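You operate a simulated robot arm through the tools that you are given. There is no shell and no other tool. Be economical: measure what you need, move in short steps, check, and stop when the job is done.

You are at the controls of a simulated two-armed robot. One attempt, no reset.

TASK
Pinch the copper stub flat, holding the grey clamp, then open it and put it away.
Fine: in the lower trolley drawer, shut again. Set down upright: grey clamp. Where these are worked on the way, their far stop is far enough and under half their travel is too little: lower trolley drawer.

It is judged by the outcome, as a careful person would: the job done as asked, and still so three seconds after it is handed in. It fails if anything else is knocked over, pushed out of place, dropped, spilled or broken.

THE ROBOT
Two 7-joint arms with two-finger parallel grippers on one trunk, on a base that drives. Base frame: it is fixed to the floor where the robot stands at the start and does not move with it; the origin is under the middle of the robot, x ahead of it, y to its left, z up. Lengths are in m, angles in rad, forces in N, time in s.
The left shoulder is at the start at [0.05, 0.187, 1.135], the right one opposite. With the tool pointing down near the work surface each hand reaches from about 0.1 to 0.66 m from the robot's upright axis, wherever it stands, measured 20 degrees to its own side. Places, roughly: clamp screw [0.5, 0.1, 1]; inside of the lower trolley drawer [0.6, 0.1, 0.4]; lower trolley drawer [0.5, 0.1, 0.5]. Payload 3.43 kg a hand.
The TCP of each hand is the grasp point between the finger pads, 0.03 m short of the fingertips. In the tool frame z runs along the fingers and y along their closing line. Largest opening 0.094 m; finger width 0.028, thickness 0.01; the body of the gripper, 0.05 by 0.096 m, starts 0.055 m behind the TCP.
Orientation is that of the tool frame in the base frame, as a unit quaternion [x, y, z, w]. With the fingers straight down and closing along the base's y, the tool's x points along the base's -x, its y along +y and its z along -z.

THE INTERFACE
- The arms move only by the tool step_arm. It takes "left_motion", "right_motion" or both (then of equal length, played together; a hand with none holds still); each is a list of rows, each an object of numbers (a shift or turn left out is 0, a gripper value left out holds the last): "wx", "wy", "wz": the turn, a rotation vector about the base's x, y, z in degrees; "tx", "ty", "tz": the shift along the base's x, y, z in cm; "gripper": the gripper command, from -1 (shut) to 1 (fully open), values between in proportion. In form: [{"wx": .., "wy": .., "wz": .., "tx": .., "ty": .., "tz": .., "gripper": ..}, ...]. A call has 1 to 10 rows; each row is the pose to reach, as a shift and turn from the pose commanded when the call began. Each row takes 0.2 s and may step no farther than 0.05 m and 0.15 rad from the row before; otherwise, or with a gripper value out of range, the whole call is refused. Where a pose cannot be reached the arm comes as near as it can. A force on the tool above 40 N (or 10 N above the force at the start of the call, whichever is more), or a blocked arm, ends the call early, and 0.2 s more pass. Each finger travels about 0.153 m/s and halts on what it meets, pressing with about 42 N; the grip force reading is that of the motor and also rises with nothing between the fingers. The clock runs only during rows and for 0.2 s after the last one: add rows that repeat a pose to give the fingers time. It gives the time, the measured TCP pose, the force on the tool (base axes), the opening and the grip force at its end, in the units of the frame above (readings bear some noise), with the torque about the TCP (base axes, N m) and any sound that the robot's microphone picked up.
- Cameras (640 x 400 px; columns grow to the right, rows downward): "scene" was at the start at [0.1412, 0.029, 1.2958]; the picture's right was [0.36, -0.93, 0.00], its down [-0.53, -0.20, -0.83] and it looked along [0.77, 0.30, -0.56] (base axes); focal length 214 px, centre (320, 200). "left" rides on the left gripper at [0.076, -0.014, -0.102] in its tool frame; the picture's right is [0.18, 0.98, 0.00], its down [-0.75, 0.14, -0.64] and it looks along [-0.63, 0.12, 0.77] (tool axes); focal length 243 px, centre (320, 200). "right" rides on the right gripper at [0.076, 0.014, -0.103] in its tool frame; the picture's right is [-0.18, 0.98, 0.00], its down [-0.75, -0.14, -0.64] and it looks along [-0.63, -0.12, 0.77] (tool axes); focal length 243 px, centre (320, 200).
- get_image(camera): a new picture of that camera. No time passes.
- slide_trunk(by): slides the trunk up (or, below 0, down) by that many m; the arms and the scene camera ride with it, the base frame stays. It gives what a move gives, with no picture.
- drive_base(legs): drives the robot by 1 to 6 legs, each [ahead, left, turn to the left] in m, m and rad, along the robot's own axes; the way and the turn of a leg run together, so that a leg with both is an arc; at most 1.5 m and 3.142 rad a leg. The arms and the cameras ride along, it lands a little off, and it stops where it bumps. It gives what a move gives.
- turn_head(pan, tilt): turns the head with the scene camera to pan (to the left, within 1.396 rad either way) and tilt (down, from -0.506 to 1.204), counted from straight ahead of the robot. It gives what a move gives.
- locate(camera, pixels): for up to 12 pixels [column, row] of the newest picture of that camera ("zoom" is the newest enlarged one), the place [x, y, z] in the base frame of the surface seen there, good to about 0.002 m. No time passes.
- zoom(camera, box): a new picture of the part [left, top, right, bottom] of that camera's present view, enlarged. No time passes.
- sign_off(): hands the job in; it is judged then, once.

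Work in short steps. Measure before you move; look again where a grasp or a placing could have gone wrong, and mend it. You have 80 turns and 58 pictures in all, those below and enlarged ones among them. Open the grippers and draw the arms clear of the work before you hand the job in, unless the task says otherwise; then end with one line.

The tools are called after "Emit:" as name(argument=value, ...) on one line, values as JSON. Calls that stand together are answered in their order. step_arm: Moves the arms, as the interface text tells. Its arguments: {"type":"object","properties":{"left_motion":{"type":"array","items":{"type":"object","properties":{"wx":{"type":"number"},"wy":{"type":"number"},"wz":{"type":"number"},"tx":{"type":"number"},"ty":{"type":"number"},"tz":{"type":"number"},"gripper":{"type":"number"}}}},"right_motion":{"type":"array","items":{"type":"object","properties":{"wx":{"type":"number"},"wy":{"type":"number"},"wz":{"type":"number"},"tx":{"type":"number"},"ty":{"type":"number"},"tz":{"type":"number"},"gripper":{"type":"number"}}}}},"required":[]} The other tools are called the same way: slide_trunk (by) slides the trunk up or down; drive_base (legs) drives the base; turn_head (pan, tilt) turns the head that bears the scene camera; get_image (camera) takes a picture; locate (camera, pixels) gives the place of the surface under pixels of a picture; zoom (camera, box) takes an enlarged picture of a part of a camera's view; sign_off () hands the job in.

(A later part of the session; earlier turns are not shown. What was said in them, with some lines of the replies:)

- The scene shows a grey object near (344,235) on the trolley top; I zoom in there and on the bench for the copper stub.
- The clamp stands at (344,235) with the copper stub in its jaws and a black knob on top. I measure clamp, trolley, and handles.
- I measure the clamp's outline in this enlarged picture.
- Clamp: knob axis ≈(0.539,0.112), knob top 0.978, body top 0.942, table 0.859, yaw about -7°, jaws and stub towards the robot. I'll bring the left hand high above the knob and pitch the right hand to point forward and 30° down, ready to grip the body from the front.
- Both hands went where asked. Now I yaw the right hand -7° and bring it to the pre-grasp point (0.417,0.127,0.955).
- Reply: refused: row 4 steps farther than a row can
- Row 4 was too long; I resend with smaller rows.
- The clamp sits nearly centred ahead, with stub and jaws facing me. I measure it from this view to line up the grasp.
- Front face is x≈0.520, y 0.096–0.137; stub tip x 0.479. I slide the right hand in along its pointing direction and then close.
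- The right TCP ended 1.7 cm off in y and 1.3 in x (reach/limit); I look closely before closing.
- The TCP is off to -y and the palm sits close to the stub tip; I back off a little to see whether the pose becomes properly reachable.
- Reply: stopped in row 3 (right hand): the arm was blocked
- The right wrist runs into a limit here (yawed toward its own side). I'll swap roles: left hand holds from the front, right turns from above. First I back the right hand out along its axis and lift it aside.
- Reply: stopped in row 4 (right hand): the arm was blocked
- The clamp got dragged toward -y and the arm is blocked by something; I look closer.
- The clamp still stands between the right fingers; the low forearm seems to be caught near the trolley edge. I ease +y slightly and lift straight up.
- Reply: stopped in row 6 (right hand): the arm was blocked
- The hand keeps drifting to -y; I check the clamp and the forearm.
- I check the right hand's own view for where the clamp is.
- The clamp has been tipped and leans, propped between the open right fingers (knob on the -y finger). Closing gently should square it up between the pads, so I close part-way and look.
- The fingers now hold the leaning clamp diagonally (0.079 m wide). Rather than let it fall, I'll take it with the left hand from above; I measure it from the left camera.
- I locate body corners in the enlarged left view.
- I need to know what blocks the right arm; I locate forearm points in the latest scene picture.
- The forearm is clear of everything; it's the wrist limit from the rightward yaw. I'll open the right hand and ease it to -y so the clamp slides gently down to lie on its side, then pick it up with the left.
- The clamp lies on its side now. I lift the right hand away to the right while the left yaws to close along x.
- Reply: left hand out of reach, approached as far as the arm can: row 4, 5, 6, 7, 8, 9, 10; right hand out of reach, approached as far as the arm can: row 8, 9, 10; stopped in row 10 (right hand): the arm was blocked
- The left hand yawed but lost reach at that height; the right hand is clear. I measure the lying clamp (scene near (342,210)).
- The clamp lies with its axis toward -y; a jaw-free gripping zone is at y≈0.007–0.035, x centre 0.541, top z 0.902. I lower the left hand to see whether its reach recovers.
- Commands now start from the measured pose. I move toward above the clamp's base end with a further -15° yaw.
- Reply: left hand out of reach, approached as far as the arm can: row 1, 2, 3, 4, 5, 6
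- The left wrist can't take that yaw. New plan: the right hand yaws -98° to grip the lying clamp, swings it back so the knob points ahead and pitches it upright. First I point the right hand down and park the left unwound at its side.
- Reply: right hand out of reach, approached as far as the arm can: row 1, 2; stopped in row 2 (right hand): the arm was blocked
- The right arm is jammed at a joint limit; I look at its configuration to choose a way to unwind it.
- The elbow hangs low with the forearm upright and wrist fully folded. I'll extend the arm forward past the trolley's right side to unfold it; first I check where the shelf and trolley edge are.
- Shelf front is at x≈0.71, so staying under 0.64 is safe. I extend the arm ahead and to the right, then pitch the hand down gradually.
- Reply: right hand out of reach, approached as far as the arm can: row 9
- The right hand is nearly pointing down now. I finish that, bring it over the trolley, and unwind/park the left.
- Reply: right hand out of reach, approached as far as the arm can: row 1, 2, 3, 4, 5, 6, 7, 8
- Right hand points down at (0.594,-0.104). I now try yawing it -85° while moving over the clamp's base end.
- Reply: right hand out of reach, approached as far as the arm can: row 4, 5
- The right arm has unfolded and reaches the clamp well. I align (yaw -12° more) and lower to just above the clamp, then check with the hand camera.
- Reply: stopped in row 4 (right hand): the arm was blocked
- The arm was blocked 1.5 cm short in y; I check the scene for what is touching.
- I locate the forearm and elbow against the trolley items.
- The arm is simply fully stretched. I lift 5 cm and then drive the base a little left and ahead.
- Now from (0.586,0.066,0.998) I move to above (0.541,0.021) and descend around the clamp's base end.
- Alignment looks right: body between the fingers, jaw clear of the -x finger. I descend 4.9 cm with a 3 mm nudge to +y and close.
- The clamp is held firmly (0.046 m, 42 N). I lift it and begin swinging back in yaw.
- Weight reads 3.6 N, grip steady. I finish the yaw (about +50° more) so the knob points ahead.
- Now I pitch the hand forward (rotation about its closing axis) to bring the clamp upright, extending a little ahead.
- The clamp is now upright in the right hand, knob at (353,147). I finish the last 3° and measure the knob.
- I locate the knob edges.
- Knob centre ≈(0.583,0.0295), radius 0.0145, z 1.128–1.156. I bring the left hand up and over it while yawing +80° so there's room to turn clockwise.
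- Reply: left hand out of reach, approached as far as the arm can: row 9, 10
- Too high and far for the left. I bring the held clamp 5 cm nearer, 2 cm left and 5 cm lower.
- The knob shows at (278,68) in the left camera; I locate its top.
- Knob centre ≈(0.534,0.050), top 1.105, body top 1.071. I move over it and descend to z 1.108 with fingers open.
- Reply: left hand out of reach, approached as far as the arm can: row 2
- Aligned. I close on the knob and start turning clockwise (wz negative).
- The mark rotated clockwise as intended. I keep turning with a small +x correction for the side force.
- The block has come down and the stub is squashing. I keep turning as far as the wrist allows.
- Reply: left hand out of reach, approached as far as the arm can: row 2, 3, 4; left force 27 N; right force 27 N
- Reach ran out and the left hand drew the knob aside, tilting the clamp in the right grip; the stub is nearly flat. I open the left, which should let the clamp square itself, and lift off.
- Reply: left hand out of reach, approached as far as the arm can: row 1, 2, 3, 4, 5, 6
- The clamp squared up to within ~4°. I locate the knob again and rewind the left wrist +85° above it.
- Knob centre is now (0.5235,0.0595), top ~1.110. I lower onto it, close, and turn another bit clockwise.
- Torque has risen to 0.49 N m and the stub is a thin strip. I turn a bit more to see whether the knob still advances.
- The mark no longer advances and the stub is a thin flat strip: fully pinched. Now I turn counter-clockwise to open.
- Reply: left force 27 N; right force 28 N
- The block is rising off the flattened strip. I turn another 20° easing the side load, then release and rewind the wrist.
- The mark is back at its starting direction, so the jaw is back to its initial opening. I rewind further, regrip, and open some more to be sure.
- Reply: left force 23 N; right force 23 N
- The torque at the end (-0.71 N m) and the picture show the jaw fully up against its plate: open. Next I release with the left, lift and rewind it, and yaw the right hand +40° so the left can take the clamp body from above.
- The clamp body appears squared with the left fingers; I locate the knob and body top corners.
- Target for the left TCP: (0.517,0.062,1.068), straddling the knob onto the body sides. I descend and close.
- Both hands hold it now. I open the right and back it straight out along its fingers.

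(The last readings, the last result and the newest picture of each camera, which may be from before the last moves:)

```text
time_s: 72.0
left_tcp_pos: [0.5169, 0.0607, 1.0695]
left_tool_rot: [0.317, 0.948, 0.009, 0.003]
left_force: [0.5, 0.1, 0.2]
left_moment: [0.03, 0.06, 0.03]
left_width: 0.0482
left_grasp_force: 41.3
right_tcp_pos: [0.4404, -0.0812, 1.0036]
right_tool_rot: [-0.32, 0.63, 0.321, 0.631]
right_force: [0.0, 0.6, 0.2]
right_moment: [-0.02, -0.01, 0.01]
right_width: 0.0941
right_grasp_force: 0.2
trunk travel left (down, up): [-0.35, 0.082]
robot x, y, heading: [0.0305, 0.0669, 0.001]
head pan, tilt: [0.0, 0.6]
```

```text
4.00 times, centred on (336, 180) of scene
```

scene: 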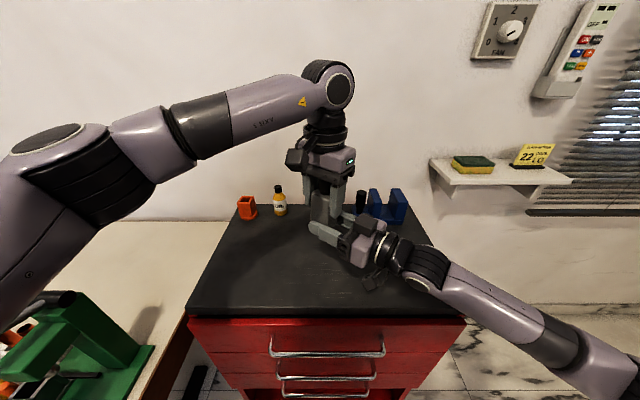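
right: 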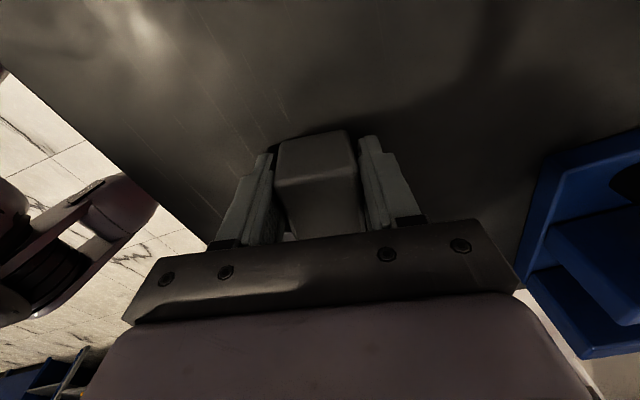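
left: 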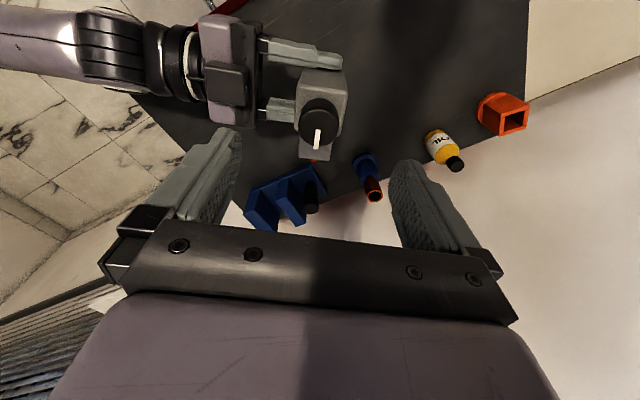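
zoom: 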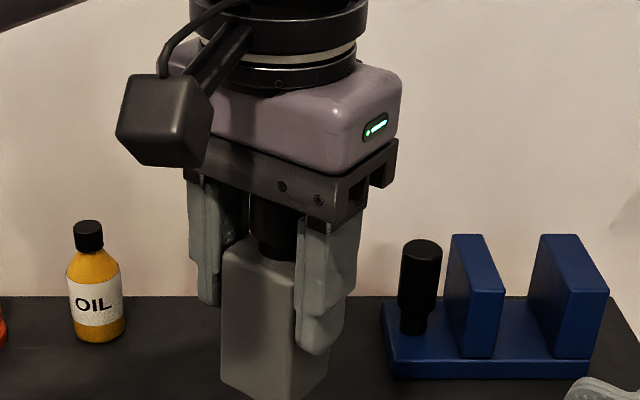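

The left hand holds the clamp upright, alone. Now I rotate the right hand to point straight ahead with its fingers closing vertically, for the drawer handle.

Emit:
step_arm(right_motion=[{"wx": 6.9, "wy": 3.5, "wz": -3.5, "ty": -0.6, "tx": 0.4}, {"wx": 13.8, "wy": 7, "wz": -7, "ty": -1.2, "tx": 0.8}, {"wx": 20.7, "wy": 10.5, "wz": -10.5, "ty": -1.8, "tx": 1.2}, {"wx": 27.6, "wy": 14, "wz": -14, "ty": -2.4, "tx": 1.6}, {"wx": 34.5, "wy": 17.5, "wz": -17.5, "ty": -3, "tx": 2}, {"wx": 41.4, "wy": 21, "wz": -21, "ty": -3.6, "tx": 2.4}, {"wx": 48.3, "wy": 24.5, "wz": -24.5, "ty": -4.2, "tx": 2.8}, {"wx": 55.2, "wy": 28, "wz": -28, "ty": -4.8, "tx": 3.2}, {"wx": 62.1, "wy": 31.6, "wz": -31.5, "ty": -5.4, "tx": 3.6}, {"wx": 69, "wy": 35.1, "wz": -35, "ty": -6, "tx": 4}])

Emit:
step_arm(right_motion=[{"wx": 6.9, "wy": 3.5, "wz": -3.5}, {"wx": 13.6, "wy": 7, "wz": -6.9}, {"wx": 13.6, "wy": 7, "wz": -6.9}])

```text
time_s: 74.2
left_tcp_pos: [0.5167, 0.0606, 1.0694]
left_tool_rot: [0.317, 0.948, 0.01, 0.001]
left_force: [-1.0, -0.8, 0.9]
left_moment: [0.05, 0.0, 0.01]
left_width: 0.0483
left_grasp_force: 41.8
right_tcp_pos: [0.4778, -0.1466, 0.9924]
right_tool_rot: [0.341, 0.589, 0.469, 0.563]
right_force: [-0.2, 0.1, 0.3]
right_moment: [0.0, -0.02, 0.01]
right_width: 0.0939
right_grasp_force: 0.0
trunk travel left (down, up): [-0.35, 0.082]
robot x, y, heading: [0.0275, 0.067, 0.002]
head pan, tilt: [0.0, 0.6]
```

```text
time_s: 74.6
left_tcp_pos: [0.5172, 0.062, 1.0678]
left_tool_rot: [0.317, 0.948, 0.009, 0.001]
left_force: [0.8, 0.1, -0.8]
left_moment: [0.0, 0.02, 0.01]
left_width: 0.0482
left_grasp_force: 42.3
right_tcp_pos: [0.4766, -0.1534, 0.9873]
right_tool_rot: [0.35, 0.604, 0.443, 0.562]
right_force: [-0.1, 0.0, 1.2]
right_moment: [-0.03, -0.03, -0.02]
right_width: 0.0939
right_grasp_force: 0.0
trunk travel left (down, up): [-0.35, 0.082]
robot x, y, heading: [0.0288, 0.0711, -0.001]
head pan, tilt: [0.0, 0.6]
stopped in row 1 (right hand): the arm was blocked; the commanded pose is now the measured one
```

The wrist stopped 21° short of vertical closing, which is fine for a bar. I drive back 0.25 m and lower the trunk 0.35 m.

Emit:
drive_base(legs=[[-0.25, 0.0, 0.0]])

Emit:
slide_trunk(by=-0.35)

Emit:
turn_head(pan=0.0, tilt=0.7)

Emit:
get_image(camera="scene")

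```text
time_s: 76.4
left_tcp_pos: [0.2656, 0.0628, 1.0693]
left_tool_rot: [0.315, 0.949, 0.009, 0.002]
left_force: [-0.6, -0.2, 0.1]
left_moment: [0.01, 0.0, 0.06]
left_width: 0.0481
left_grasp_force: 41.9
right_tcp_pos: [0.2262, -0.1521, 0.987]
right_tool_rot: [0.348, 0.604, 0.445, 0.562]
right_force: [-1.1, 0.3, 0.5]
right_moment: [0.02, 0.02, -0.02]
right_width: 0.0937
right_grasp_force: 0.1
trunk travel left (down, up): [-0.35, 0.082]
robot x, y, heading: [-0.222, 0.0712, 0.0]
head pan, tilt: [0.0, 0.6]
```

```text
time_s: 80.0
left_tcp_pos: [0.2666, 0.0683, 0.7976]
left_tool_rot: [0.316, 0.949, 0.003, 0.005]
left_force: [-0.4, -0.4, -0.4]
left_moment: [0.02, 0.05, -0.06]
left_width: 0.0484
left_grasp_force: 41.6
right_tcp_pos: [0.2251, -0.1472, 0.7187]
right_tool_rot: [0.342, 0.61, 0.439, 0.564]
right_force: [-0.4, 1.3, 0.3]
right_moment: [-0.01, 0.04, -0.02]
right_width: 0.0942
right_grasp_force: 0.0
trunk travel left (down, up): [-0.074, 0.358]
robot x, y, heading: [-0.2212, 0.0698, 0.004]
head pan, tilt: [0.0, 0.6]
stopped: the arm was blocked; the commanded pose is now the measured one
```

```text
time_s: 80.7
left_tcp_pos: [0.2677, 0.0705, 0.7965]
left_tool_rot: [0.315, 0.949, 0.002, 0.004]
left_force: [0.1, -0.1, -0.5]
left_moment: [0.03, 0.03, -0.02]
left_width: 0.0482
left_grasp_force: 42.1
right_tcp_pos: [0.2265, -0.1461, 0.7164]
right_tool_rot: [0.342, 0.611, 0.438, 0.564]
right_force: [-0.1, 0.2, 0.2]
right_moment: [0.02, 0.0, -0.04]
right_width: 0.0941
right_grasp_force: 0.1
trunk travel left (down, up): [-0.074, 0.358]
robot x, y, heading: [-0.2179, 0.0697, 0.006]
head pan, tilt: [0.0, 0.7]
```

```text
7 pictures are left
```

scene: 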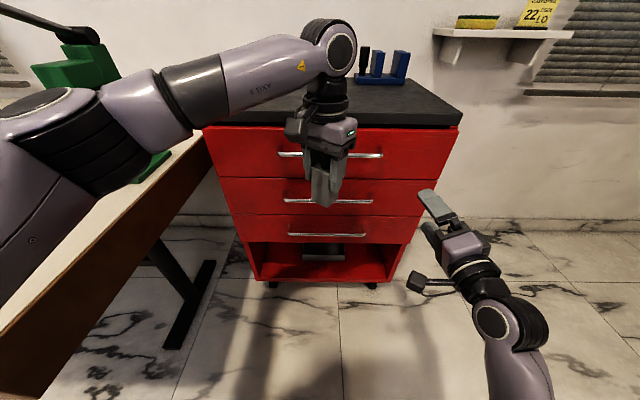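

The trunk stopped early, likely the left upper arm on the bench edge. I raise slightly, drive right 0.13 m away from the bench, and lower again.

Emit:
slide_trunk(by=0.04)

Emit:
drive_base(legs=[[0.0, -0.13, 0.0]])

Emit:
slide_trunk(by=-0.114)

```text
time_s: 81.5
left_tcp_pos: [0.2656, 0.0634, 0.8319]
left_tool_rot: [0.315, 0.949, 0.01, 0.003]
left_force: [0.2, 0.0, -0.3]
left_moment: [0.03, 0.05, -0.02]
left_width: 0.0478
left_grasp_force: 41.3
right_tcp_pos: [0.2259, -0.1527, 0.7483]
right_tool_rot: [0.342, 0.61, 0.44, 0.563]
right_force: [-0.5, 0.4, -0.1]
right_moment: [0.01, 0.01, 0.01]
right_width: 0.094
right_grasp_force: 0.1
trunk travel left (down, up): [-0.114, 0.318]
robot x, y, heading: [-0.2207, 0.0688, 0.007]
head pan, tilt: [0.0, 0.7]
```

```text
time_s: 83.3
left_tcp_pos: [0.267, -0.0678, 0.8319]
left_tool_rot: [0.314, 0.949, 0.009, 0.002]
left_force: [1.1, -0.3, 0.2]
left_moment: [0.03, 0.0, -0.05]
left_width: 0.0483
left_grasp_force: 41.2
right_tcp_pos: [0.2268, -0.2834, 0.7495]
right_tool_rot: [0.342, 0.611, 0.441, 0.562]
right_force: [-0.5, -0.7, 0.5]
right_moment: [0.02, 0.02, -0.02]
right_width: 0.0941
right_grasp_force: 0.1
trunk travel left (down, up): [-0.114, 0.318]
robot x, y, heading: [-0.2217, -0.0647, 0.001]
head pan, tilt: [0.0, 0.7]
```

```text
time_s: 85.0
left_tcp_pos: [0.2668, -0.0625, 0.7976]
left_tool_rot: [0.316, 0.949, 0.004, 0.004]
left_force: [-0.6, 0.3, 0.6]
left_moment: [0.02, 0.0, -0.02]
left_width: 0.0483
left_grasp_force: 42.0
right_tcp_pos: [0.2263, -0.2781, 0.7179]
right_tool_rot: [0.335, 0.615, 0.436, 0.565]
right_force: [-0.1, -0.7, 0.0]
right_moment: [0.02, 0.03, -0.02]
right_width: 0.0938
right_grasp_force: 0.1
trunk travel left (down, up): [-0.074, 0.357]
robot x, y, heading: [-0.2206, -0.065, 0.004]
head pan, tilt: [0.0, 0.7]
stopped: the arm was blocked; the commanded pose is now the measured one
```

Same level again, so it is the right arm's own elbow, not the bench. I unload the trunk by 2 cm and extend the right arm down toward the lower handle (z 0.511), left hand shifted over.

Emit:
slide_trunk(by=0.02)

Emit:
step_arm(right_motion=[{"tx": 1.5, "ty": 2.8, "tz": -2}, {"tx": 3, "ty": 5.6, "tz": -4}, {"tx": 4.5, "ty": 8.4, "tz": -6.5}, {"tx": 6, "ty": 11.2, "tz": -9}, {"tx": 7, "ty": 14, "tz": -11.5}, {"tx": 7.5, "ty": 17, "tz": -14}, {"tx": 7.5, "ty": 20, "tz": -16.5}, {"tx": 7.5, "ty": 23, "tz": -19}, {"tx": 7.5, "ty": 26, "tz": -21}, {"tx": 7.5, "ty": 28, "tz": -22.5}], left_motion=[{"ty": 1.5}, {"ty": 3}, {"ty": 4.5}, {"ty": 6}, {"ty": 7.5}, {"ty": 9}, {"ty": 10}, {"ty": 10}, {"ty": 10}, {"ty": 10}])

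Emit:
get_image(camera="scene")

```text
time_s: 85.7
left_tcp_pos: [0.2668, -0.0675, 0.8116]
left_tool_rot: [0.314, 0.949, 0.009, 0.003]
left_force: [0.0, -1.0, 0.1]
left_moment: [0.01, 0.03, 0.01]
left_width: 0.0481
left_grasp_force: 41.8
right_tcp_pos: [0.2258, -0.2853, 0.7259]
right_tool_rot: [0.336, 0.617, 0.434, 0.564]
right_force: [-0.7, 0.2, 0.6]
right_moment: [0.03, 0.0, 0.01]
right_width: 0.094
right_grasp_force: 0.1
trunk travel left (down, up): [-0.094, 0.337]
robot x, y, heading: [-0.2217, -0.0614, 0.002]
head pan, tilt: [0.0, 0.7]
```

```text
time_s: 86.5
left_tcp_pos: [0.2669, -0.0266, 0.8129]
left_tool_rot: [0.313, 0.95, 0.01, 0.002]
left_force: [-0.4, 0.4, -0.6]
left_moment: [-0.02, 0.03, -0.01]
left_width: 0.0483
left_grasp_force: 42.5
right_tcp_pos: [0.2642, -0.237, 0.6558]
right_tool_rot: [0.277, 0.654, 0.388, 0.588]
right_force: [-0.9, -1.2, -0.1]
right_moment: [-0.01, 0.02, 0.01]
right_width: 0.094
right_grasp_force: 0.0
trunk travel left (down, up): [-0.094, 0.337]
robot x, y, heading: [-0.2254, -0.0661, 0.01]
head pan, tilt: [0.0, 0.7]
stopped in row 3 (right hand): the arm was blocked; the commanded pose is now the measured one
```

```text
6 pictures are left
```

scene: 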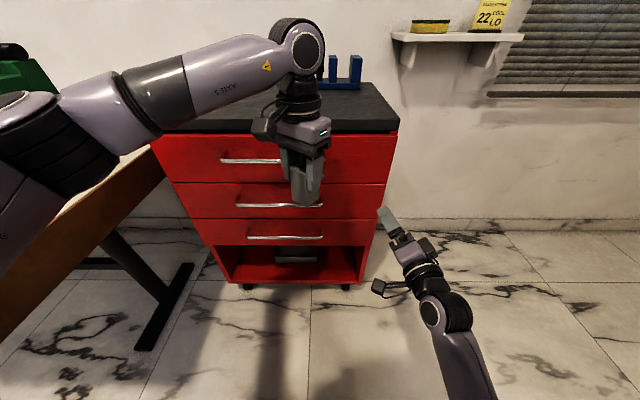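

The right wrist is folded again. As before, I first extend the arm (front of the trolley, right side), then sweep toward the handle while rolling the fingers vertical.

Emit:
step_arm(right_motion=[{"tx": 2, "ty": -1.5, "tz": -2.5}, {"tx": 4, "ty": -3, "tz": -5}, {"tx": 5.5, "ty": -4, "tz": -8}, {"tx": 6.5, "ty": -4, "tz": -11}, {"tx": 6.5, "ty": -1, "tz": -13, "wx": 4}, {"tx": 6.5, "ty": 3, "tz": -14.2, "wx": 8}, {"tx": 6.5, "ty": 7.5, "tz": -14.5, "wx": 12}, {"tx": 6.5, "ty": 12, "tz": -14.5, "wx": 16}, {"tx": 6.5, "ty": 16.5, "tz": -14.5, "wx": 20}, {"tx": 6.5, "ty": 21, "tz": -14.5, "wx": 24}])

```text
time_s: 88.2
left_tcp_pos: [0.266, -0.0269, 0.8108]
left_tool_rot: [0.314, 0.95, 0.009, 0.002]
left_force: [1.4, 0.1, -0.1]
left_moment: [0.04, 0.07, 0.02]
left_width: 0.0481
left_grasp_force: 41.5
right_tcp_pos: [0.3404, -0.2452, 0.5012]
right_tool_rot: [0.295, 0.632, 0.391, 0.6]
right_force: [-0.4, -0.2, 0.3]
right_moment: [0.0, 0.01, -0.01]
right_width: 0.0936
right_grasp_force: 0.1
trunk travel left (down, up): [-0.094, 0.337]
robot x, y, heading: [-0.2228, -0.066, 0.009]
head pan, tilt: [0.0, 0.7]
stopped in row 8 (right hand): the arm was blocked; the commanded pose is now the measured one
```

Height is right (0.501) but the arm won't go further left; the base can do that. I back off 5 cm, drive left 0.11 m and turn 0.2 rad left.

Emit:
drive_base(legs=[[-0.05, 0, 0], [0, 0.11, 0], [0, 0, 0.2]])

Emit:
get_image(camera="right")

```text
time_s: 91.0
left_tcp_pos: [0.1997, 0.1794, 0.8139]
left_tool_rot: [0.217, 0.976, 0.011, 0.0]
left_force: [0.9, 0.1, -0.3]
left_moment: [0.06, 0.04, 0.0]
left_width: 0.0481
left_grasp_force: 42.2
right_tcp_pos: [0.3138, -0.0182, 0.4986]
right_tool_rot: [0.23, 0.661, 0.45, 0.555]
right_force: [0.6, 0.1, 0.0]
right_moment: [-0.04, 0.02, 0.0]
right_width: 0.0942
right_grasp_force: 0.0
trunk travel left (down, up): [-0.094, 0.337]
robot x, y, heading: [-0.2709, 0.0444, 0.207]
head pan, tilt: [0.0, 0.7]
```

```text
5 pictures are left
```

right: 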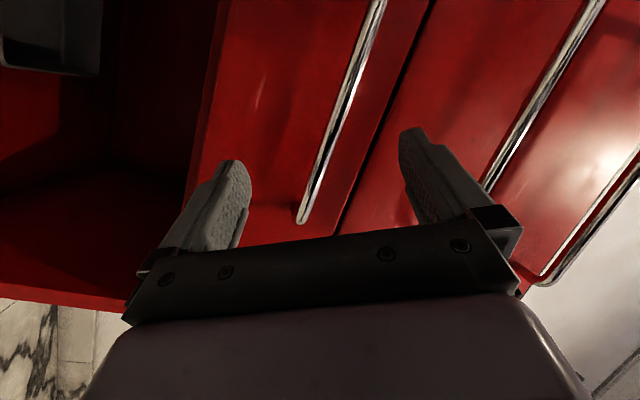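

The lower handle (300,220)–(375,0) lies between the open fingers. I locate the bar and panel.

Emit:
locate(camera="right", pixels=[[302, 215], [315, 180], [330, 140], [345, 95], [360, 50], [280, 180], [260, 120]])

```text
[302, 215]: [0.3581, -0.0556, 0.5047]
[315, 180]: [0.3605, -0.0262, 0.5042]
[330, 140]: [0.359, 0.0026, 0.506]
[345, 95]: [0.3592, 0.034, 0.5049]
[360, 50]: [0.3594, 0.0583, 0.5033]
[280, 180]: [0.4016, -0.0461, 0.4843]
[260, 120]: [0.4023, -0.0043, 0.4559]
```

Bar centre is about (0.364, z 0.506), panel at 0.402. I advance the hand 4.7 cm and close on the bar.

Emit:
step_arm(right_motion=[{"tx": 1.6, "ty": 0.2, "tz": 0.3}, {"tx": 3.2, "ty": 0.4, "tz": 0.6}, {"tx": 4.7, "ty": 0.6, "tz": 0.6}, {"tx": 4.7, "ty": 0.6, "tz": 0.6, "gripper": -1}, {"tx": 4.7, "ty": 0.6, "tz": 0.6, "gripper": -1}, {"tx": 4.7, "ty": 0.6, "tz": 0.6, "gripper": -1}, {"tx": 4.7, "ty": 0.6, "tz": 0.6, "gripper": -1}])

```text
time_s: 92.6
left_tcp_pos: [0.2, 0.1792, 0.8134]
left_tool_rot: [0.217, 0.976, 0.009, 0.001]
left_force: [0.0, 0.3, -0.1]
left_moment: [0.01, 0.0, -0.01]
left_width: 0.0481
left_grasp_force: 42.3
right_tcp_pos: [0.3619, -0.013, 0.5045]
right_tool_rot: [0.232, 0.661, 0.45, 0.554]
right_force: [1.2, -2.7, -3.4]
right_moment: [2.04, 0.02, -0.16]
right_width: 0.0308
right_grasp_force: 45.2
trunk travel left (down, up): [-0.094, 0.337]
robot x, y, heading: [-0.273, 0.0484, 0.205]
head pan, tilt: [0.0, 0.7]
```

The bar is gripped. I pull by driving the base back along world -x (heading 0.205): 0.15 m first.

Emit:
drive_base(legs=[[-0.147, 0.031, 0]])

Emit:
get_image(camera="scene")

```text
time_s: 94.0
left_tcp_pos: [0.05, 0.1807, 0.8134]
left_tool_rot: [0.216, 0.976, 0.01, 0.0]
left_force: [-0.2, -0.4, 0.1]
left_moment: [0.04, 0.04, 0.03]
left_width: 0.0482
left_grasp_force: 41.8
right_tcp_pos: [0.213, -0.0131, 0.5065]
right_tool_rot: [0.231, 0.661, 0.449, 0.555]
right_force: [0.1, -25.1, -0.6]
right_moment: [2.06, -0.08, 0.89]
right_width: 0.0313
right_grasp_force: 44.8
trunk travel left (down, up): [-0.094, 0.337]
robot x, y, heading: [-0.4187, 0.0442, 0.21]
head pan, tilt: [0.0, 0.7]
```

```text
4 pictures are left
```

scene: 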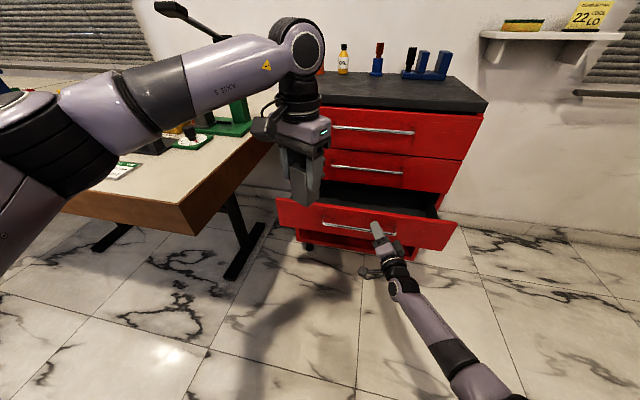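

The drawer slides out nicely. I pull another 0.13 m.

Emit:
drive_base(legs=[[-0.127, 0.027, 0]])

Emit:
locate(camera="scene", pixels=[[345, 205], [420, 215], [285, 200], [455, 222], [375, 195], [350, 188], [440, 210], [400, 205]])

```text
time_s: 95.4
left_tcp_pos: [-0.0767, 0.1825, 0.8137]
left_tool_rot: [0.216, 0.976, 0.009, 0.001]
left_force: [0.7, 0.0, -0.8]
left_moment: [0.01, 0.02, 0.0]
left_width: 0.0483
left_grasp_force: 42.7
right_tcp_pos: [0.0896, -0.0127, 0.5052]
right_tool_rot: [0.239, 0.66, 0.451, 0.55]
right_force: [0.6, 0.5, -2.1]
right_moment: [1.82, -0.02, 0.5]
right_width: 0.0306
right_grasp_force: 45.1
trunk travel left (down, up): [-0.094, 0.337]
robot x, y, heading: [-0.5454, 0.0449, 0.213]
head pan, tilt: [0.0, 0.7]
stopped in leg 1: the force on the tool passed its limit at 80 N (the readings are from after the stop); the commanded pose is now the measured one
```

```text
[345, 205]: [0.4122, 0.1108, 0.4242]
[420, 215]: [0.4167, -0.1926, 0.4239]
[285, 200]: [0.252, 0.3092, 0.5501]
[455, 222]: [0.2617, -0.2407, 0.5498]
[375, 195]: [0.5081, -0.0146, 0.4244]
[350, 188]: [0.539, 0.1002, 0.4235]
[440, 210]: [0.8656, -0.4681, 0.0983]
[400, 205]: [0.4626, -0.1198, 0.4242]
```

The far stop is reached (about 0.27 m travel); drawer floor z 0.424, panel top 0.55, front panel at x≈0.13. I release the handle and draw the right hand back, up and aside.

Emit:
step_arm(right_motion=[{"gripper": 1}, {"gripper": 1}, {"gripper": 1}, {"tx": -3, "ty": -0.5}, {"tx": -6, "ty": -1.5}, {"tx": -9, "ty": -3, "tz": 2}, {"tx": -10, "ty": -5, "tz": 6}, {"tx": -10, "ty": -8, "tz": 10}, {"tx": -10, "ty": -11, "tz": 13.5}, {"tx": -10, "ty": -13, "tz": 17}])

```text
time_s: 97.6
left_tcp_pos: [-0.0773, 0.1827, 0.8128]
left_tool_rot: [0.215, 0.977, 0.009, 0.0]
left_force: [0.1, -0.1, -0.7]
left_moment: [0.01, 0.02, 0.0]
left_width: 0.048
left_grasp_force: 42.1
right_tcp_pos: [-0.0107, -0.1417, 0.6747]
right_tool_rot: [0.236, 0.662, 0.451, 0.551]
right_force: [-0.3, 0.2, -0.7]
right_moment: [0.04, -0.01, 0.0]
right_width: 0.0938
right_grasp_force: 0.0
trunk travel left (down, up): [-0.094, 0.337]
robot x, y, heading: [-0.5423, 0.0436, 0.212]
head pan, tilt: [0.0, 0.7]
```

Right hand is clear at z 0.675. I drive ahead 0.26 m (world x) to bring the left hand over the drawer.

Emit:
drive_base(legs=[[0.254, -0.055, 0]])

Emit:
step_arm(left_motion=[{"tx": 2.5, "ty": -1.5}, {"tx": 5, "ty": -3, "tz": -2}, {"tx": 7.5, "ty": -4.5, "tz": -5}, {"tx": 9, "ty": -6, "tz": -8}, {"tx": 9, "ty": -6, "tz": -11}, {"tx": 9, "ty": -6, "tz": -14}, {"tx": 9, "ty": -6, "tz": -17}])

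Emit:
get_image(camera="scene")

```text
time_s: 99.5
left_tcp_pos: [0.1864, 0.1824, 0.8143]
left_tool_rot: [0.215, 0.977, 0.009, 0.001]
left_force: [-0.7, 0.0, 0.5]
left_moment: [-0.01, 0.05, 0.0]
left_width: 0.0482
left_grasp_force: 42.3
right_tcp_pos: [0.2511, -0.1422, 0.6743]
right_tool_rot: [0.237, 0.662, 0.45, 0.551]
right_force: [-0.8, 0.3, 0.0]
right_moment: [0.0, -0.01, -0.01]
right_width: 0.0941
right_grasp_force: 0.1
trunk travel left (down, up): [-0.094, 0.337]
robot x, y, heading: [-0.2846, 0.0469, 0.213]
head pan, tilt: [0.0, 0.7]
```

```text
time_s: 101.0
left_tcp_pos: [0.2622, 0.1273, 0.659]
left_tool_rot: [0.215, 0.977, 0.011, 0.001]
left_force: [1.2, 0.4, -0.8]
left_moment: [0.02, 0.02, 0.03]
left_width: 0.0479
left_grasp_force: 41.8
left hand out of reach, approached as far as the arm can: row 4, 5, 6, 7
right_tcp_pos: [0.2516, -0.1403, 0.6743]
right_tool_rot: [0.236, 0.661, 0.45, 0.551]
right_force: [0.4, -0.5, 0.1]
right_moment: [-0.02, 0.02, 0.03]
right_width: 0.0938
right_grasp_force: 0.0
trunk travel left (down, up): [-0.094, 0.337]
robot x, y, heading: [-0.282, 0.0507, 0.214]
head pan, tilt: [0.0, 0.7]
```

```text
3 pictures are left
```

scene: 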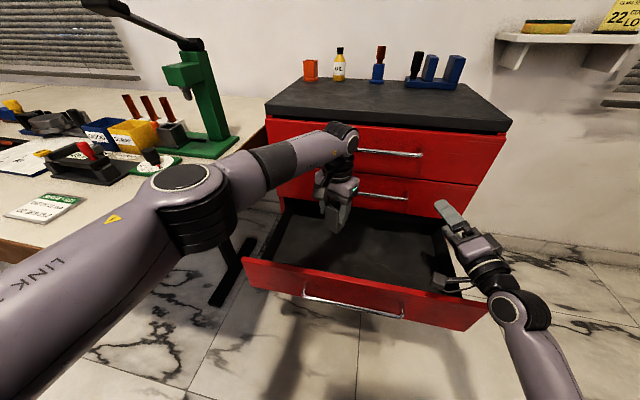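

The left arm is at full stretch. I drive 3 cm closer, ease the left hand back 3.5 cm while lowering, and raise the right hand out of the way.

Emit:
drive_base(legs=[[0.029, -0.006, 0]])

Emit:
step_arm(left_motion=[{"tx": -1.5}, {"tx": -3.5, "tz": -1}, {"tx": -3.5, "tz": -4}, {"tx": -3.5, "tz": -7}, {"tx": -3.5, "tz": -10}, {"tx": -3.5, "tz": -12.5}, {"tx": -3.5, "tz": -14}], right_motion=[{"tz": 1.5}, {"tz": 3}, {"tz": 4.5}, {"tz": 6}, {"tz": 7.5}, {"tz": 9}, {"tz": 10}])

```text
time_s: 101.9
left_tcp_pos: [0.2914, 0.1246, 0.6571]
left_tool_rot: [0.216, 0.976, 0.009, -0.001]
left_force: [-9.8, -1.3, -12.5]
left_moment: [0.36, 1.06, -0.42]
left_width: 0.0483
left_grasp_force: 42.3
right_tcp_pos: [0.2808, -0.1401, 0.6733]
right_tool_rot: [0.235, 0.662, 0.45, 0.552]
right_force: [-1.2, -0.1, 0.3]
right_moment: [0.01, -0.01, 0.01]
right_width: 0.0939
right_grasp_force: 0.0
trunk travel left (down, up): [-0.094, 0.337]
robot x, y, heading: [-0.2527, 0.0498, 0.213]
head pan, tilt: [0.0, 0.7]
```

```text
time_s: 103.5
left_tcp_pos: [0.2557, 0.1252, 0.5193]
left_tool_rot: [0.216, 0.976, 0.009, -0.001]
left_force: [0.4, -0.2, 0.3]
left_moment: [-0.02, 0.02, 0.02]
left_width: 0.0481
left_grasp_force: 42.0
right_tcp_pos: [0.2818, -0.1402, 0.7737]
right_tool_rot: [0.236, 0.662, 0.45, 0.551]
right_force: [-0.2, -0.6, -0.6]
right_moment: [-0.05, -0.03, 0.0]
right_width: 0.094
right_grasp_force: 0.1
trunk travel left (down, up): [-0.094, 0.337]
robot x, y, heading: [-0.2504, 0.0445, 0.205]
head pan, tilt: [0.0, 0.7]
```

Left TCP at z 0.519 with the clamp in the drawer; expected contact near 0.499. I lower in small steps and read the force.

Emit:
step_arm(left_motion=[{"tz": -0.6}, {"tz": -1.2}, {"tz": -1.6}, {"tz": -2.0}, {"tz": -2.0}])

Emit:
zoom(camera="scene", box=[230, 130, 470, 300])

```text
time_s: 104.7
left_tcp_pos: [0.2594, 0.1285, 0.5022]
left_tool_rot: [0.215, 0.977, 0.009, 0.004]
left_force: [0.4, 3.4, 28.7]
left_moment: [-0.67, -0.54, 0.1]
left_width: 0.048
left_grasp_force: 41.8
right_tcp_pos: [0.2803, -0.141, 0.775]
right_tool_rot: [0.235, 0.661, 0.451, 0.552]
right_force: [0.5, 0.9, 0.2]
right_moment: [-0.02, 0.02, -0.06]
right_width: 0.0941
right_grasp_force: 0.0
trunk travel left (down, up): [-0.094, 0.337]
robot x, y, heading: [-0.2572, 0.0482, 0.214]
head pan, tilt: [0.0, 0.7]
```

```text
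2.35 times, centred on (350, 215) of scene
```

zoom: 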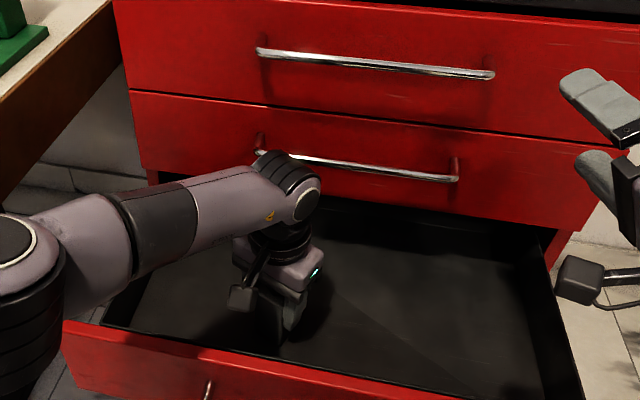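

The clamp base is on the floor (29 N). I ease off, open, and lift the left hand straight up, then check.

Emit:
step_arm(left_motion=[{"tz": 0.3}, {"tz": 0.3, "gripper": 0.3}, {"tz": 0.3, "gripper": 1}, {"tz": 0.3, "gripper": 1}, {"tz": 3}, {"tz": 6.5}, {"tz": 10}, {"tz": 14}, {"tz": 18, "tx": -1}, {"tz": 22, "tx": -2.5}])

Emit:
zoom(camera="scene", box=[230, 130, 470, 300])

```text
time_s: 106.9
left_tcp_pos: [0.2309, 0.128, 0.7197]
left_tool_rot: [0.216, 0.976, 0.009, -0.001]
left_force: [-0.1, -0.3, 0.2]
left_moment: [0.0, 0.0, -0.04]
left_width: 0.0943
left_grasp_force: 0.0
right_tcp_pos: [0.2819, -0.141, 0.7747]
right_tool_rot: [0.236, 0.661, 0.45, 0.552]
right_force: [-0.8, 0.8, -0.9]
right_moment: [0.01, 0.01, 0.02]
right_width: 0.0938
right_grasp_force: 0.1
trunk travel left (down, up): [-0.094, 0.337]
robot x, y, heading: [-0.2556, 0.0481, 0.211]
head pan, tilt: [0.0, 0.7]
```

```text
2.35 times, centred on (350, 215) of scene
```

zoom: 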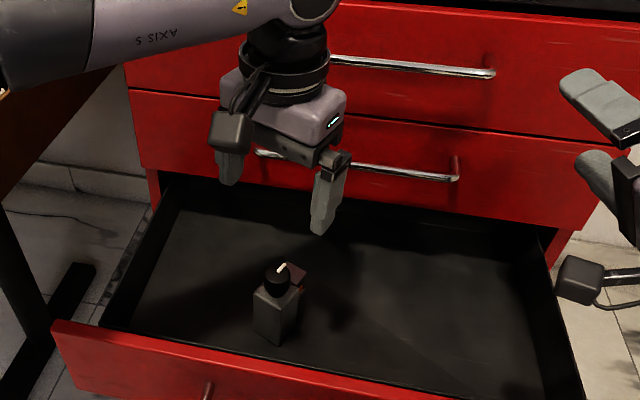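

The clamp stands upright in the drawer. I drive back 0.29 m and retrace the right hand's path to grip the handle again.

Emit:
drive_base(legs=[[-0.283, 0.061, 0]])

Emit:
step_arm(right_motion=[{"tz": -5}, {"tz": -10}, {"ty": 2, "tz": -13.5}, {"ty": 5, "tz": -17}, {"ty": 8, "tz": -21}, {"tx": 1, "ty": 10, "tz": -25}, {"tx": 4, "ty": 11.5, "tz": -27}, {"tx": 6.5, "ty": 12.3, "tz": -27}, {"tx": 8, "ty": 12.7, "tz": -27}, {"tx": 8, "ty": 12.7, "tz": -27}])

```text
time_s: 108.9
left_tcp_pos: [-0.0611, 0.1261, 0.7197]
left_tool_rot: [0.215, 0.977, 0.009, -0.001]
left_force: [0.7, 0.3, 0.3]
left_moment: [-0.01, -0.03, -0.02]
left_width: 0.0937
left_grasp_force: 0.0
right_tcp_pos: [-0.0116, -0.1419, 0.7741]
right_tool_rot: [0.237, 0.662, 0.45, 0.551]
right_force: [0.2, 0.1, -1.0]
right_moment: [-0.01, -0.01, -0.02]
right_width: 0.0938
right_grasp_force: 0.1
trunk travel left (down, up): [-0.094, 0.337]
robot x, y, heading: [-0.5476, 0.0432, 0.214]
head pan, tilt: [0.0, 0.7]
```

```text
time_s: 111.1
left_tcp_pos: [-0.0601, 0.1258, 0.719]
left_tool_rot: [0.216, 0.976, 0.009, -0.001]
left_force: [1.9, 0.6, -0.3]
left_moment: [-0.01, 0.01, 0.0]
left_width: 0.094
left_grasp_force: 0.0
right_tcp_pos: [0.0667, -0.0134, 0.5039]
right_tool_rot: [0.236, 0.661, 0.451, 0.552]
right_force: [0.3, 0.0, -0.9]
right_moment: [0.04, -0.03, 0.02]
right_width: 0.0943
right_grasp_force: 0.0
trunk travel left (down, up): [-0.094, 0.337]
robot x, y, heading: [-0.5454, 0.0458, 0.21]
head pan, tilt: [0.0, 0.7]
5 turns are left
```

In position. I advance 2.2 cm, grip the bar, and drive ahead 0.275 m to shut the drawer.

Emit:
step_arm(right_motion=[{"tx": 1.1}, {"tx": 2.2}, {"tx": 2.2, "gripper": -1}, {"tx": 2.2, "gripper": -1}, {"tx": 2.2, "gripper": -1}, {"tx": 2.2, "gripper": -1}])

Emit:
drive_base(legs=[[0.137, -0.029, 0]])

Emit:
drive_base(legs=[[0.134, -0.029, 0]])

```text
time_s: 112.5
left_tcp_pos: [-0.061, 0.1249, 0.7188]
left_tool_rot: [0.216, 0.976, 0.009, 0.001]
left_force: [0.3, -0.2, -0.3]
left_moment: [0.01, 0.01, -0.02]
left_width: 0.094
left_grasp_force: 0.1
right_tcp_pos: [0.0918, -0.0137, 0.5062]
right_tool_rot: [0.237, 0.66, 0.452, 0.552]
right_force: [1.1, 6.5, 4.3]
right_moment: [2.12, 0.0, -0.07]
right_width: 0.0306
right_grasp_force: 44.8
trunk travel left (down, up): [-0.094, 0.337]
robot x, y, heading: [-0.5435, 0.0461, 0.213]
head pan, tilt: [0.0, 0.7]
```

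```text
time_s: 113.8
left_tcp_pos: [0.0789, 0.1248, 0.7205]
left_tool_rot: [0.217, 0.976, 0.009, 0.0]
left_force: [0.0, 0.4, 0.3]
left_moment: [-0.02, 0.01, 0.01]
left_width: 0.0938
left_grasp_force: 0.1
right_tcp_pos: [0.231, -0.0136, 0.5055]
right_tool_rot: [0.237, 0.66, 0.451, 0.552]
right_force: [0.0, 12.0, 8.2]
right_moment: [2.14, -0.06, 0.04]
right_width: 0.0309
right_grasp_force: 45.0
trunk travel left (down, up): [-0.094, 0.337]
robot x, y, heading: [-0.4109, 0.0448, 0.206]
head pan, tilt: [0.0, 0.7]
```

```text
time_s: 115.2
left_tcp_pos: [0.2119, 0.1235, 0.7202]
left_tool_rot: [0.217, 0.976, 0.008, -0.001]
left_force: [0.0, 0.2, -0.5]
left_moment: [-0.01, 0.0, 0.01]
left_width: 0.0941
left_grasp_force: 0.0
right_tcp_pos: [0.3615, -0.0148, 0.5054]
right_tool_rot: [0.24, 0.656, 0.458, 0.55]
right_force: [0.4, -1.2, -1.3]
right_moment: [1.75, -0.04, 0.35]
right_width: 0.03
right_grasp_force: 45.4
trunk travel left (down, up): [-0.094, 0.337]
robot x, y, heading: [-0.2742, 0.0456, 0.208]
head pan, tilt: [0.0, 0.7]
stopped in leg 1: the force on the tool passed its limit at 69 N (the readings are from after the stop); the commanded pose is now the measured one
4 turns are left
```

The drawer hit its closed stop (69 N at the same handle x as at the start). I give a small extra push, then release and draw the hand clear, and take the last picture.

Emit:
step_arm(right_motion=[{"tx": 0.4}, {"tx": 0.4}])

Emit:
step_arm(right_motion=[{"gripper": 1}, {"gripper": 1}, {"gripper": 1}, {"tx": -3, "ty": -0.5}, {"tx": -6, "ty": -1.5}, {"tx": -9, "ty": -3, "tz": 1}, {"tx": -10, "ty": -5, "tz": 4}], left_motion=[{}, {}, {}, {"tz": 1}, {"tz": 2}, {"tz": 3}, {"tz": 4}])

Emit:
drive_base(legs=[[-0.12, 0.025, 0]])

Emit:
get_image(camera="scene")

```text
time_s: 115.7
left_tcp_pos: [0.2121, 0.1247, 0.7199]
left_tool_rot: [0.218, 0.976, 0.01, 0.001]
left_force: [-0.1, -0.5, 0.5]
left_moment: [0.01, -0.03, 0.07]
left_width: 0.094
left_grasp_force: 0.0
right_tcp_pos: [0.3624, -0.0132, 0.5048]
right_tool_rot: [0.243, 0.654, 0.46, 0.55]
right_force: [-11.7, -4.3, 5.7]
right_moment: [1.81, -0.12, 0.36]
right_width: 0.03
right_grasp_force: 45.1
trunk travel left (down, up): [-0.094, 0.337]
robot x, y, heading: [-0.2798, 0.0491, 0.209]
head pan, tilt: [0.0, 0.7]
stopped in row 2 (right hand): the force on the tool passed its limit at 43 N (the readings are from after the stop); the commanded pose is now the measured one
```

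```text
time_s: 116.0
left_tcp_pos: [0.2088, 0.1245, 0.7212]
left_tool_rot: [0.218, 0.976, 0.01, 0.002]
left_force: [0.1, 0.2, 0.0]
left_moment: [0.0, 0.02, -0.01]
left_width: 0.0939
left_grasp_force: 0.0
right_tcp_pos: [0.359, -0.0056, 0.5146]
right_tool_rot: [0.231, 0.648, 0.465, 0.557]
right_force: [-42.0, -2.0, 26.8]
right_moment: [-0.7, 0.34, -1.04]
right_width: 0.0764
right_grasp_force: 0.0
trunk travel left (down, up): [-0.094, 0.337]
robot x, y, heading: [-0.2789, 0.0454, 0.203]
head pan, tilt: [0.0, 0.7]
stopped in row 1 (right hand): the force on the tool passed its limit at 50 N (the readings are from after the stop); the commanded pose is now the measured one
```

```text
time_s: 117.3
left_tcp_pos: [0.0887, 0.1247, 0.719]
left_tool_rot: [0.217, 0.976, 0.009, 0.0]
left_force: [-0.1, -0.4, 0.2]
left_moment: [-0.01, -0.01, -0.02]
left_width: 0.094
left_grasp_force: 0.0
right_tcp_pos: [0.2392, -0.0083, 0.5083]
right_tool_rot: [0.235, 0.653, 0.461, 0.553]
right_force: [-0.8, -0.8, 0.5]
right_moment: [-0.01, 0.0, -0.02]
right_width: 0.094
right_grasp_force: 0.1
trunk travel left (down, up): [-0.094, 0.337]
robot x, y, heading: [-0.3969, 0.049, 0.211]
head pan, tilt: [0.0, 0.7]
```

```text
0 pictures are left
3 turns are left
```

scene: 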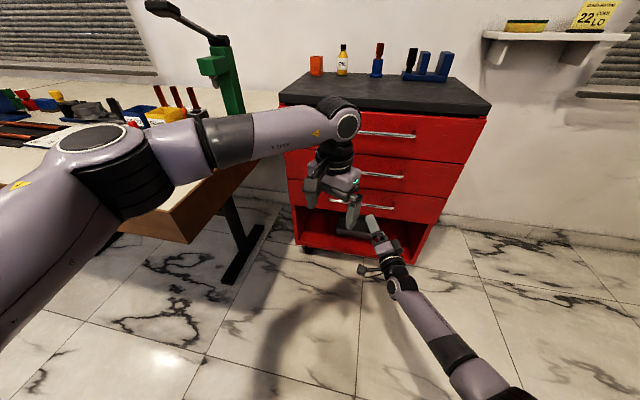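

The drawer looks shut and both hands are free and clear. I verify the lower panel and handle positions against the panel above.

Emit:
locate(camera="scene", pixels=[[425, 205], [425, 212], [430, 180], [450, 150], [385, 209], [400, 178], [310, 200], [310, 180]])

```text
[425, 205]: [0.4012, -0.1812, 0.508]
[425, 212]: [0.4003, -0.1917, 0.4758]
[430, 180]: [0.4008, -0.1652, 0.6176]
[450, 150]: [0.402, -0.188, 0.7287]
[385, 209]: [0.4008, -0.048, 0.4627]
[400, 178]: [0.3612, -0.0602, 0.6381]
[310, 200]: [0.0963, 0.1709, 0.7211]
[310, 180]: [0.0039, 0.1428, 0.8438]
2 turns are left
```

The lower panel lies flush at x≈0.401 with the panels above it, and the hands are open and clear of the work. I hand the job in.

Emit:
sign_off()

```text
The job is handed in.
```

The copper stub is pinched flat and the clamp opened again. The clamp was set down upright in the lower trolley drawer, and the drawer is shut. Early on, the clamp itself tipped over on the trolley top while I was handling it, and I picked it back up. In the last views, nothing else had been knocked over or moved.
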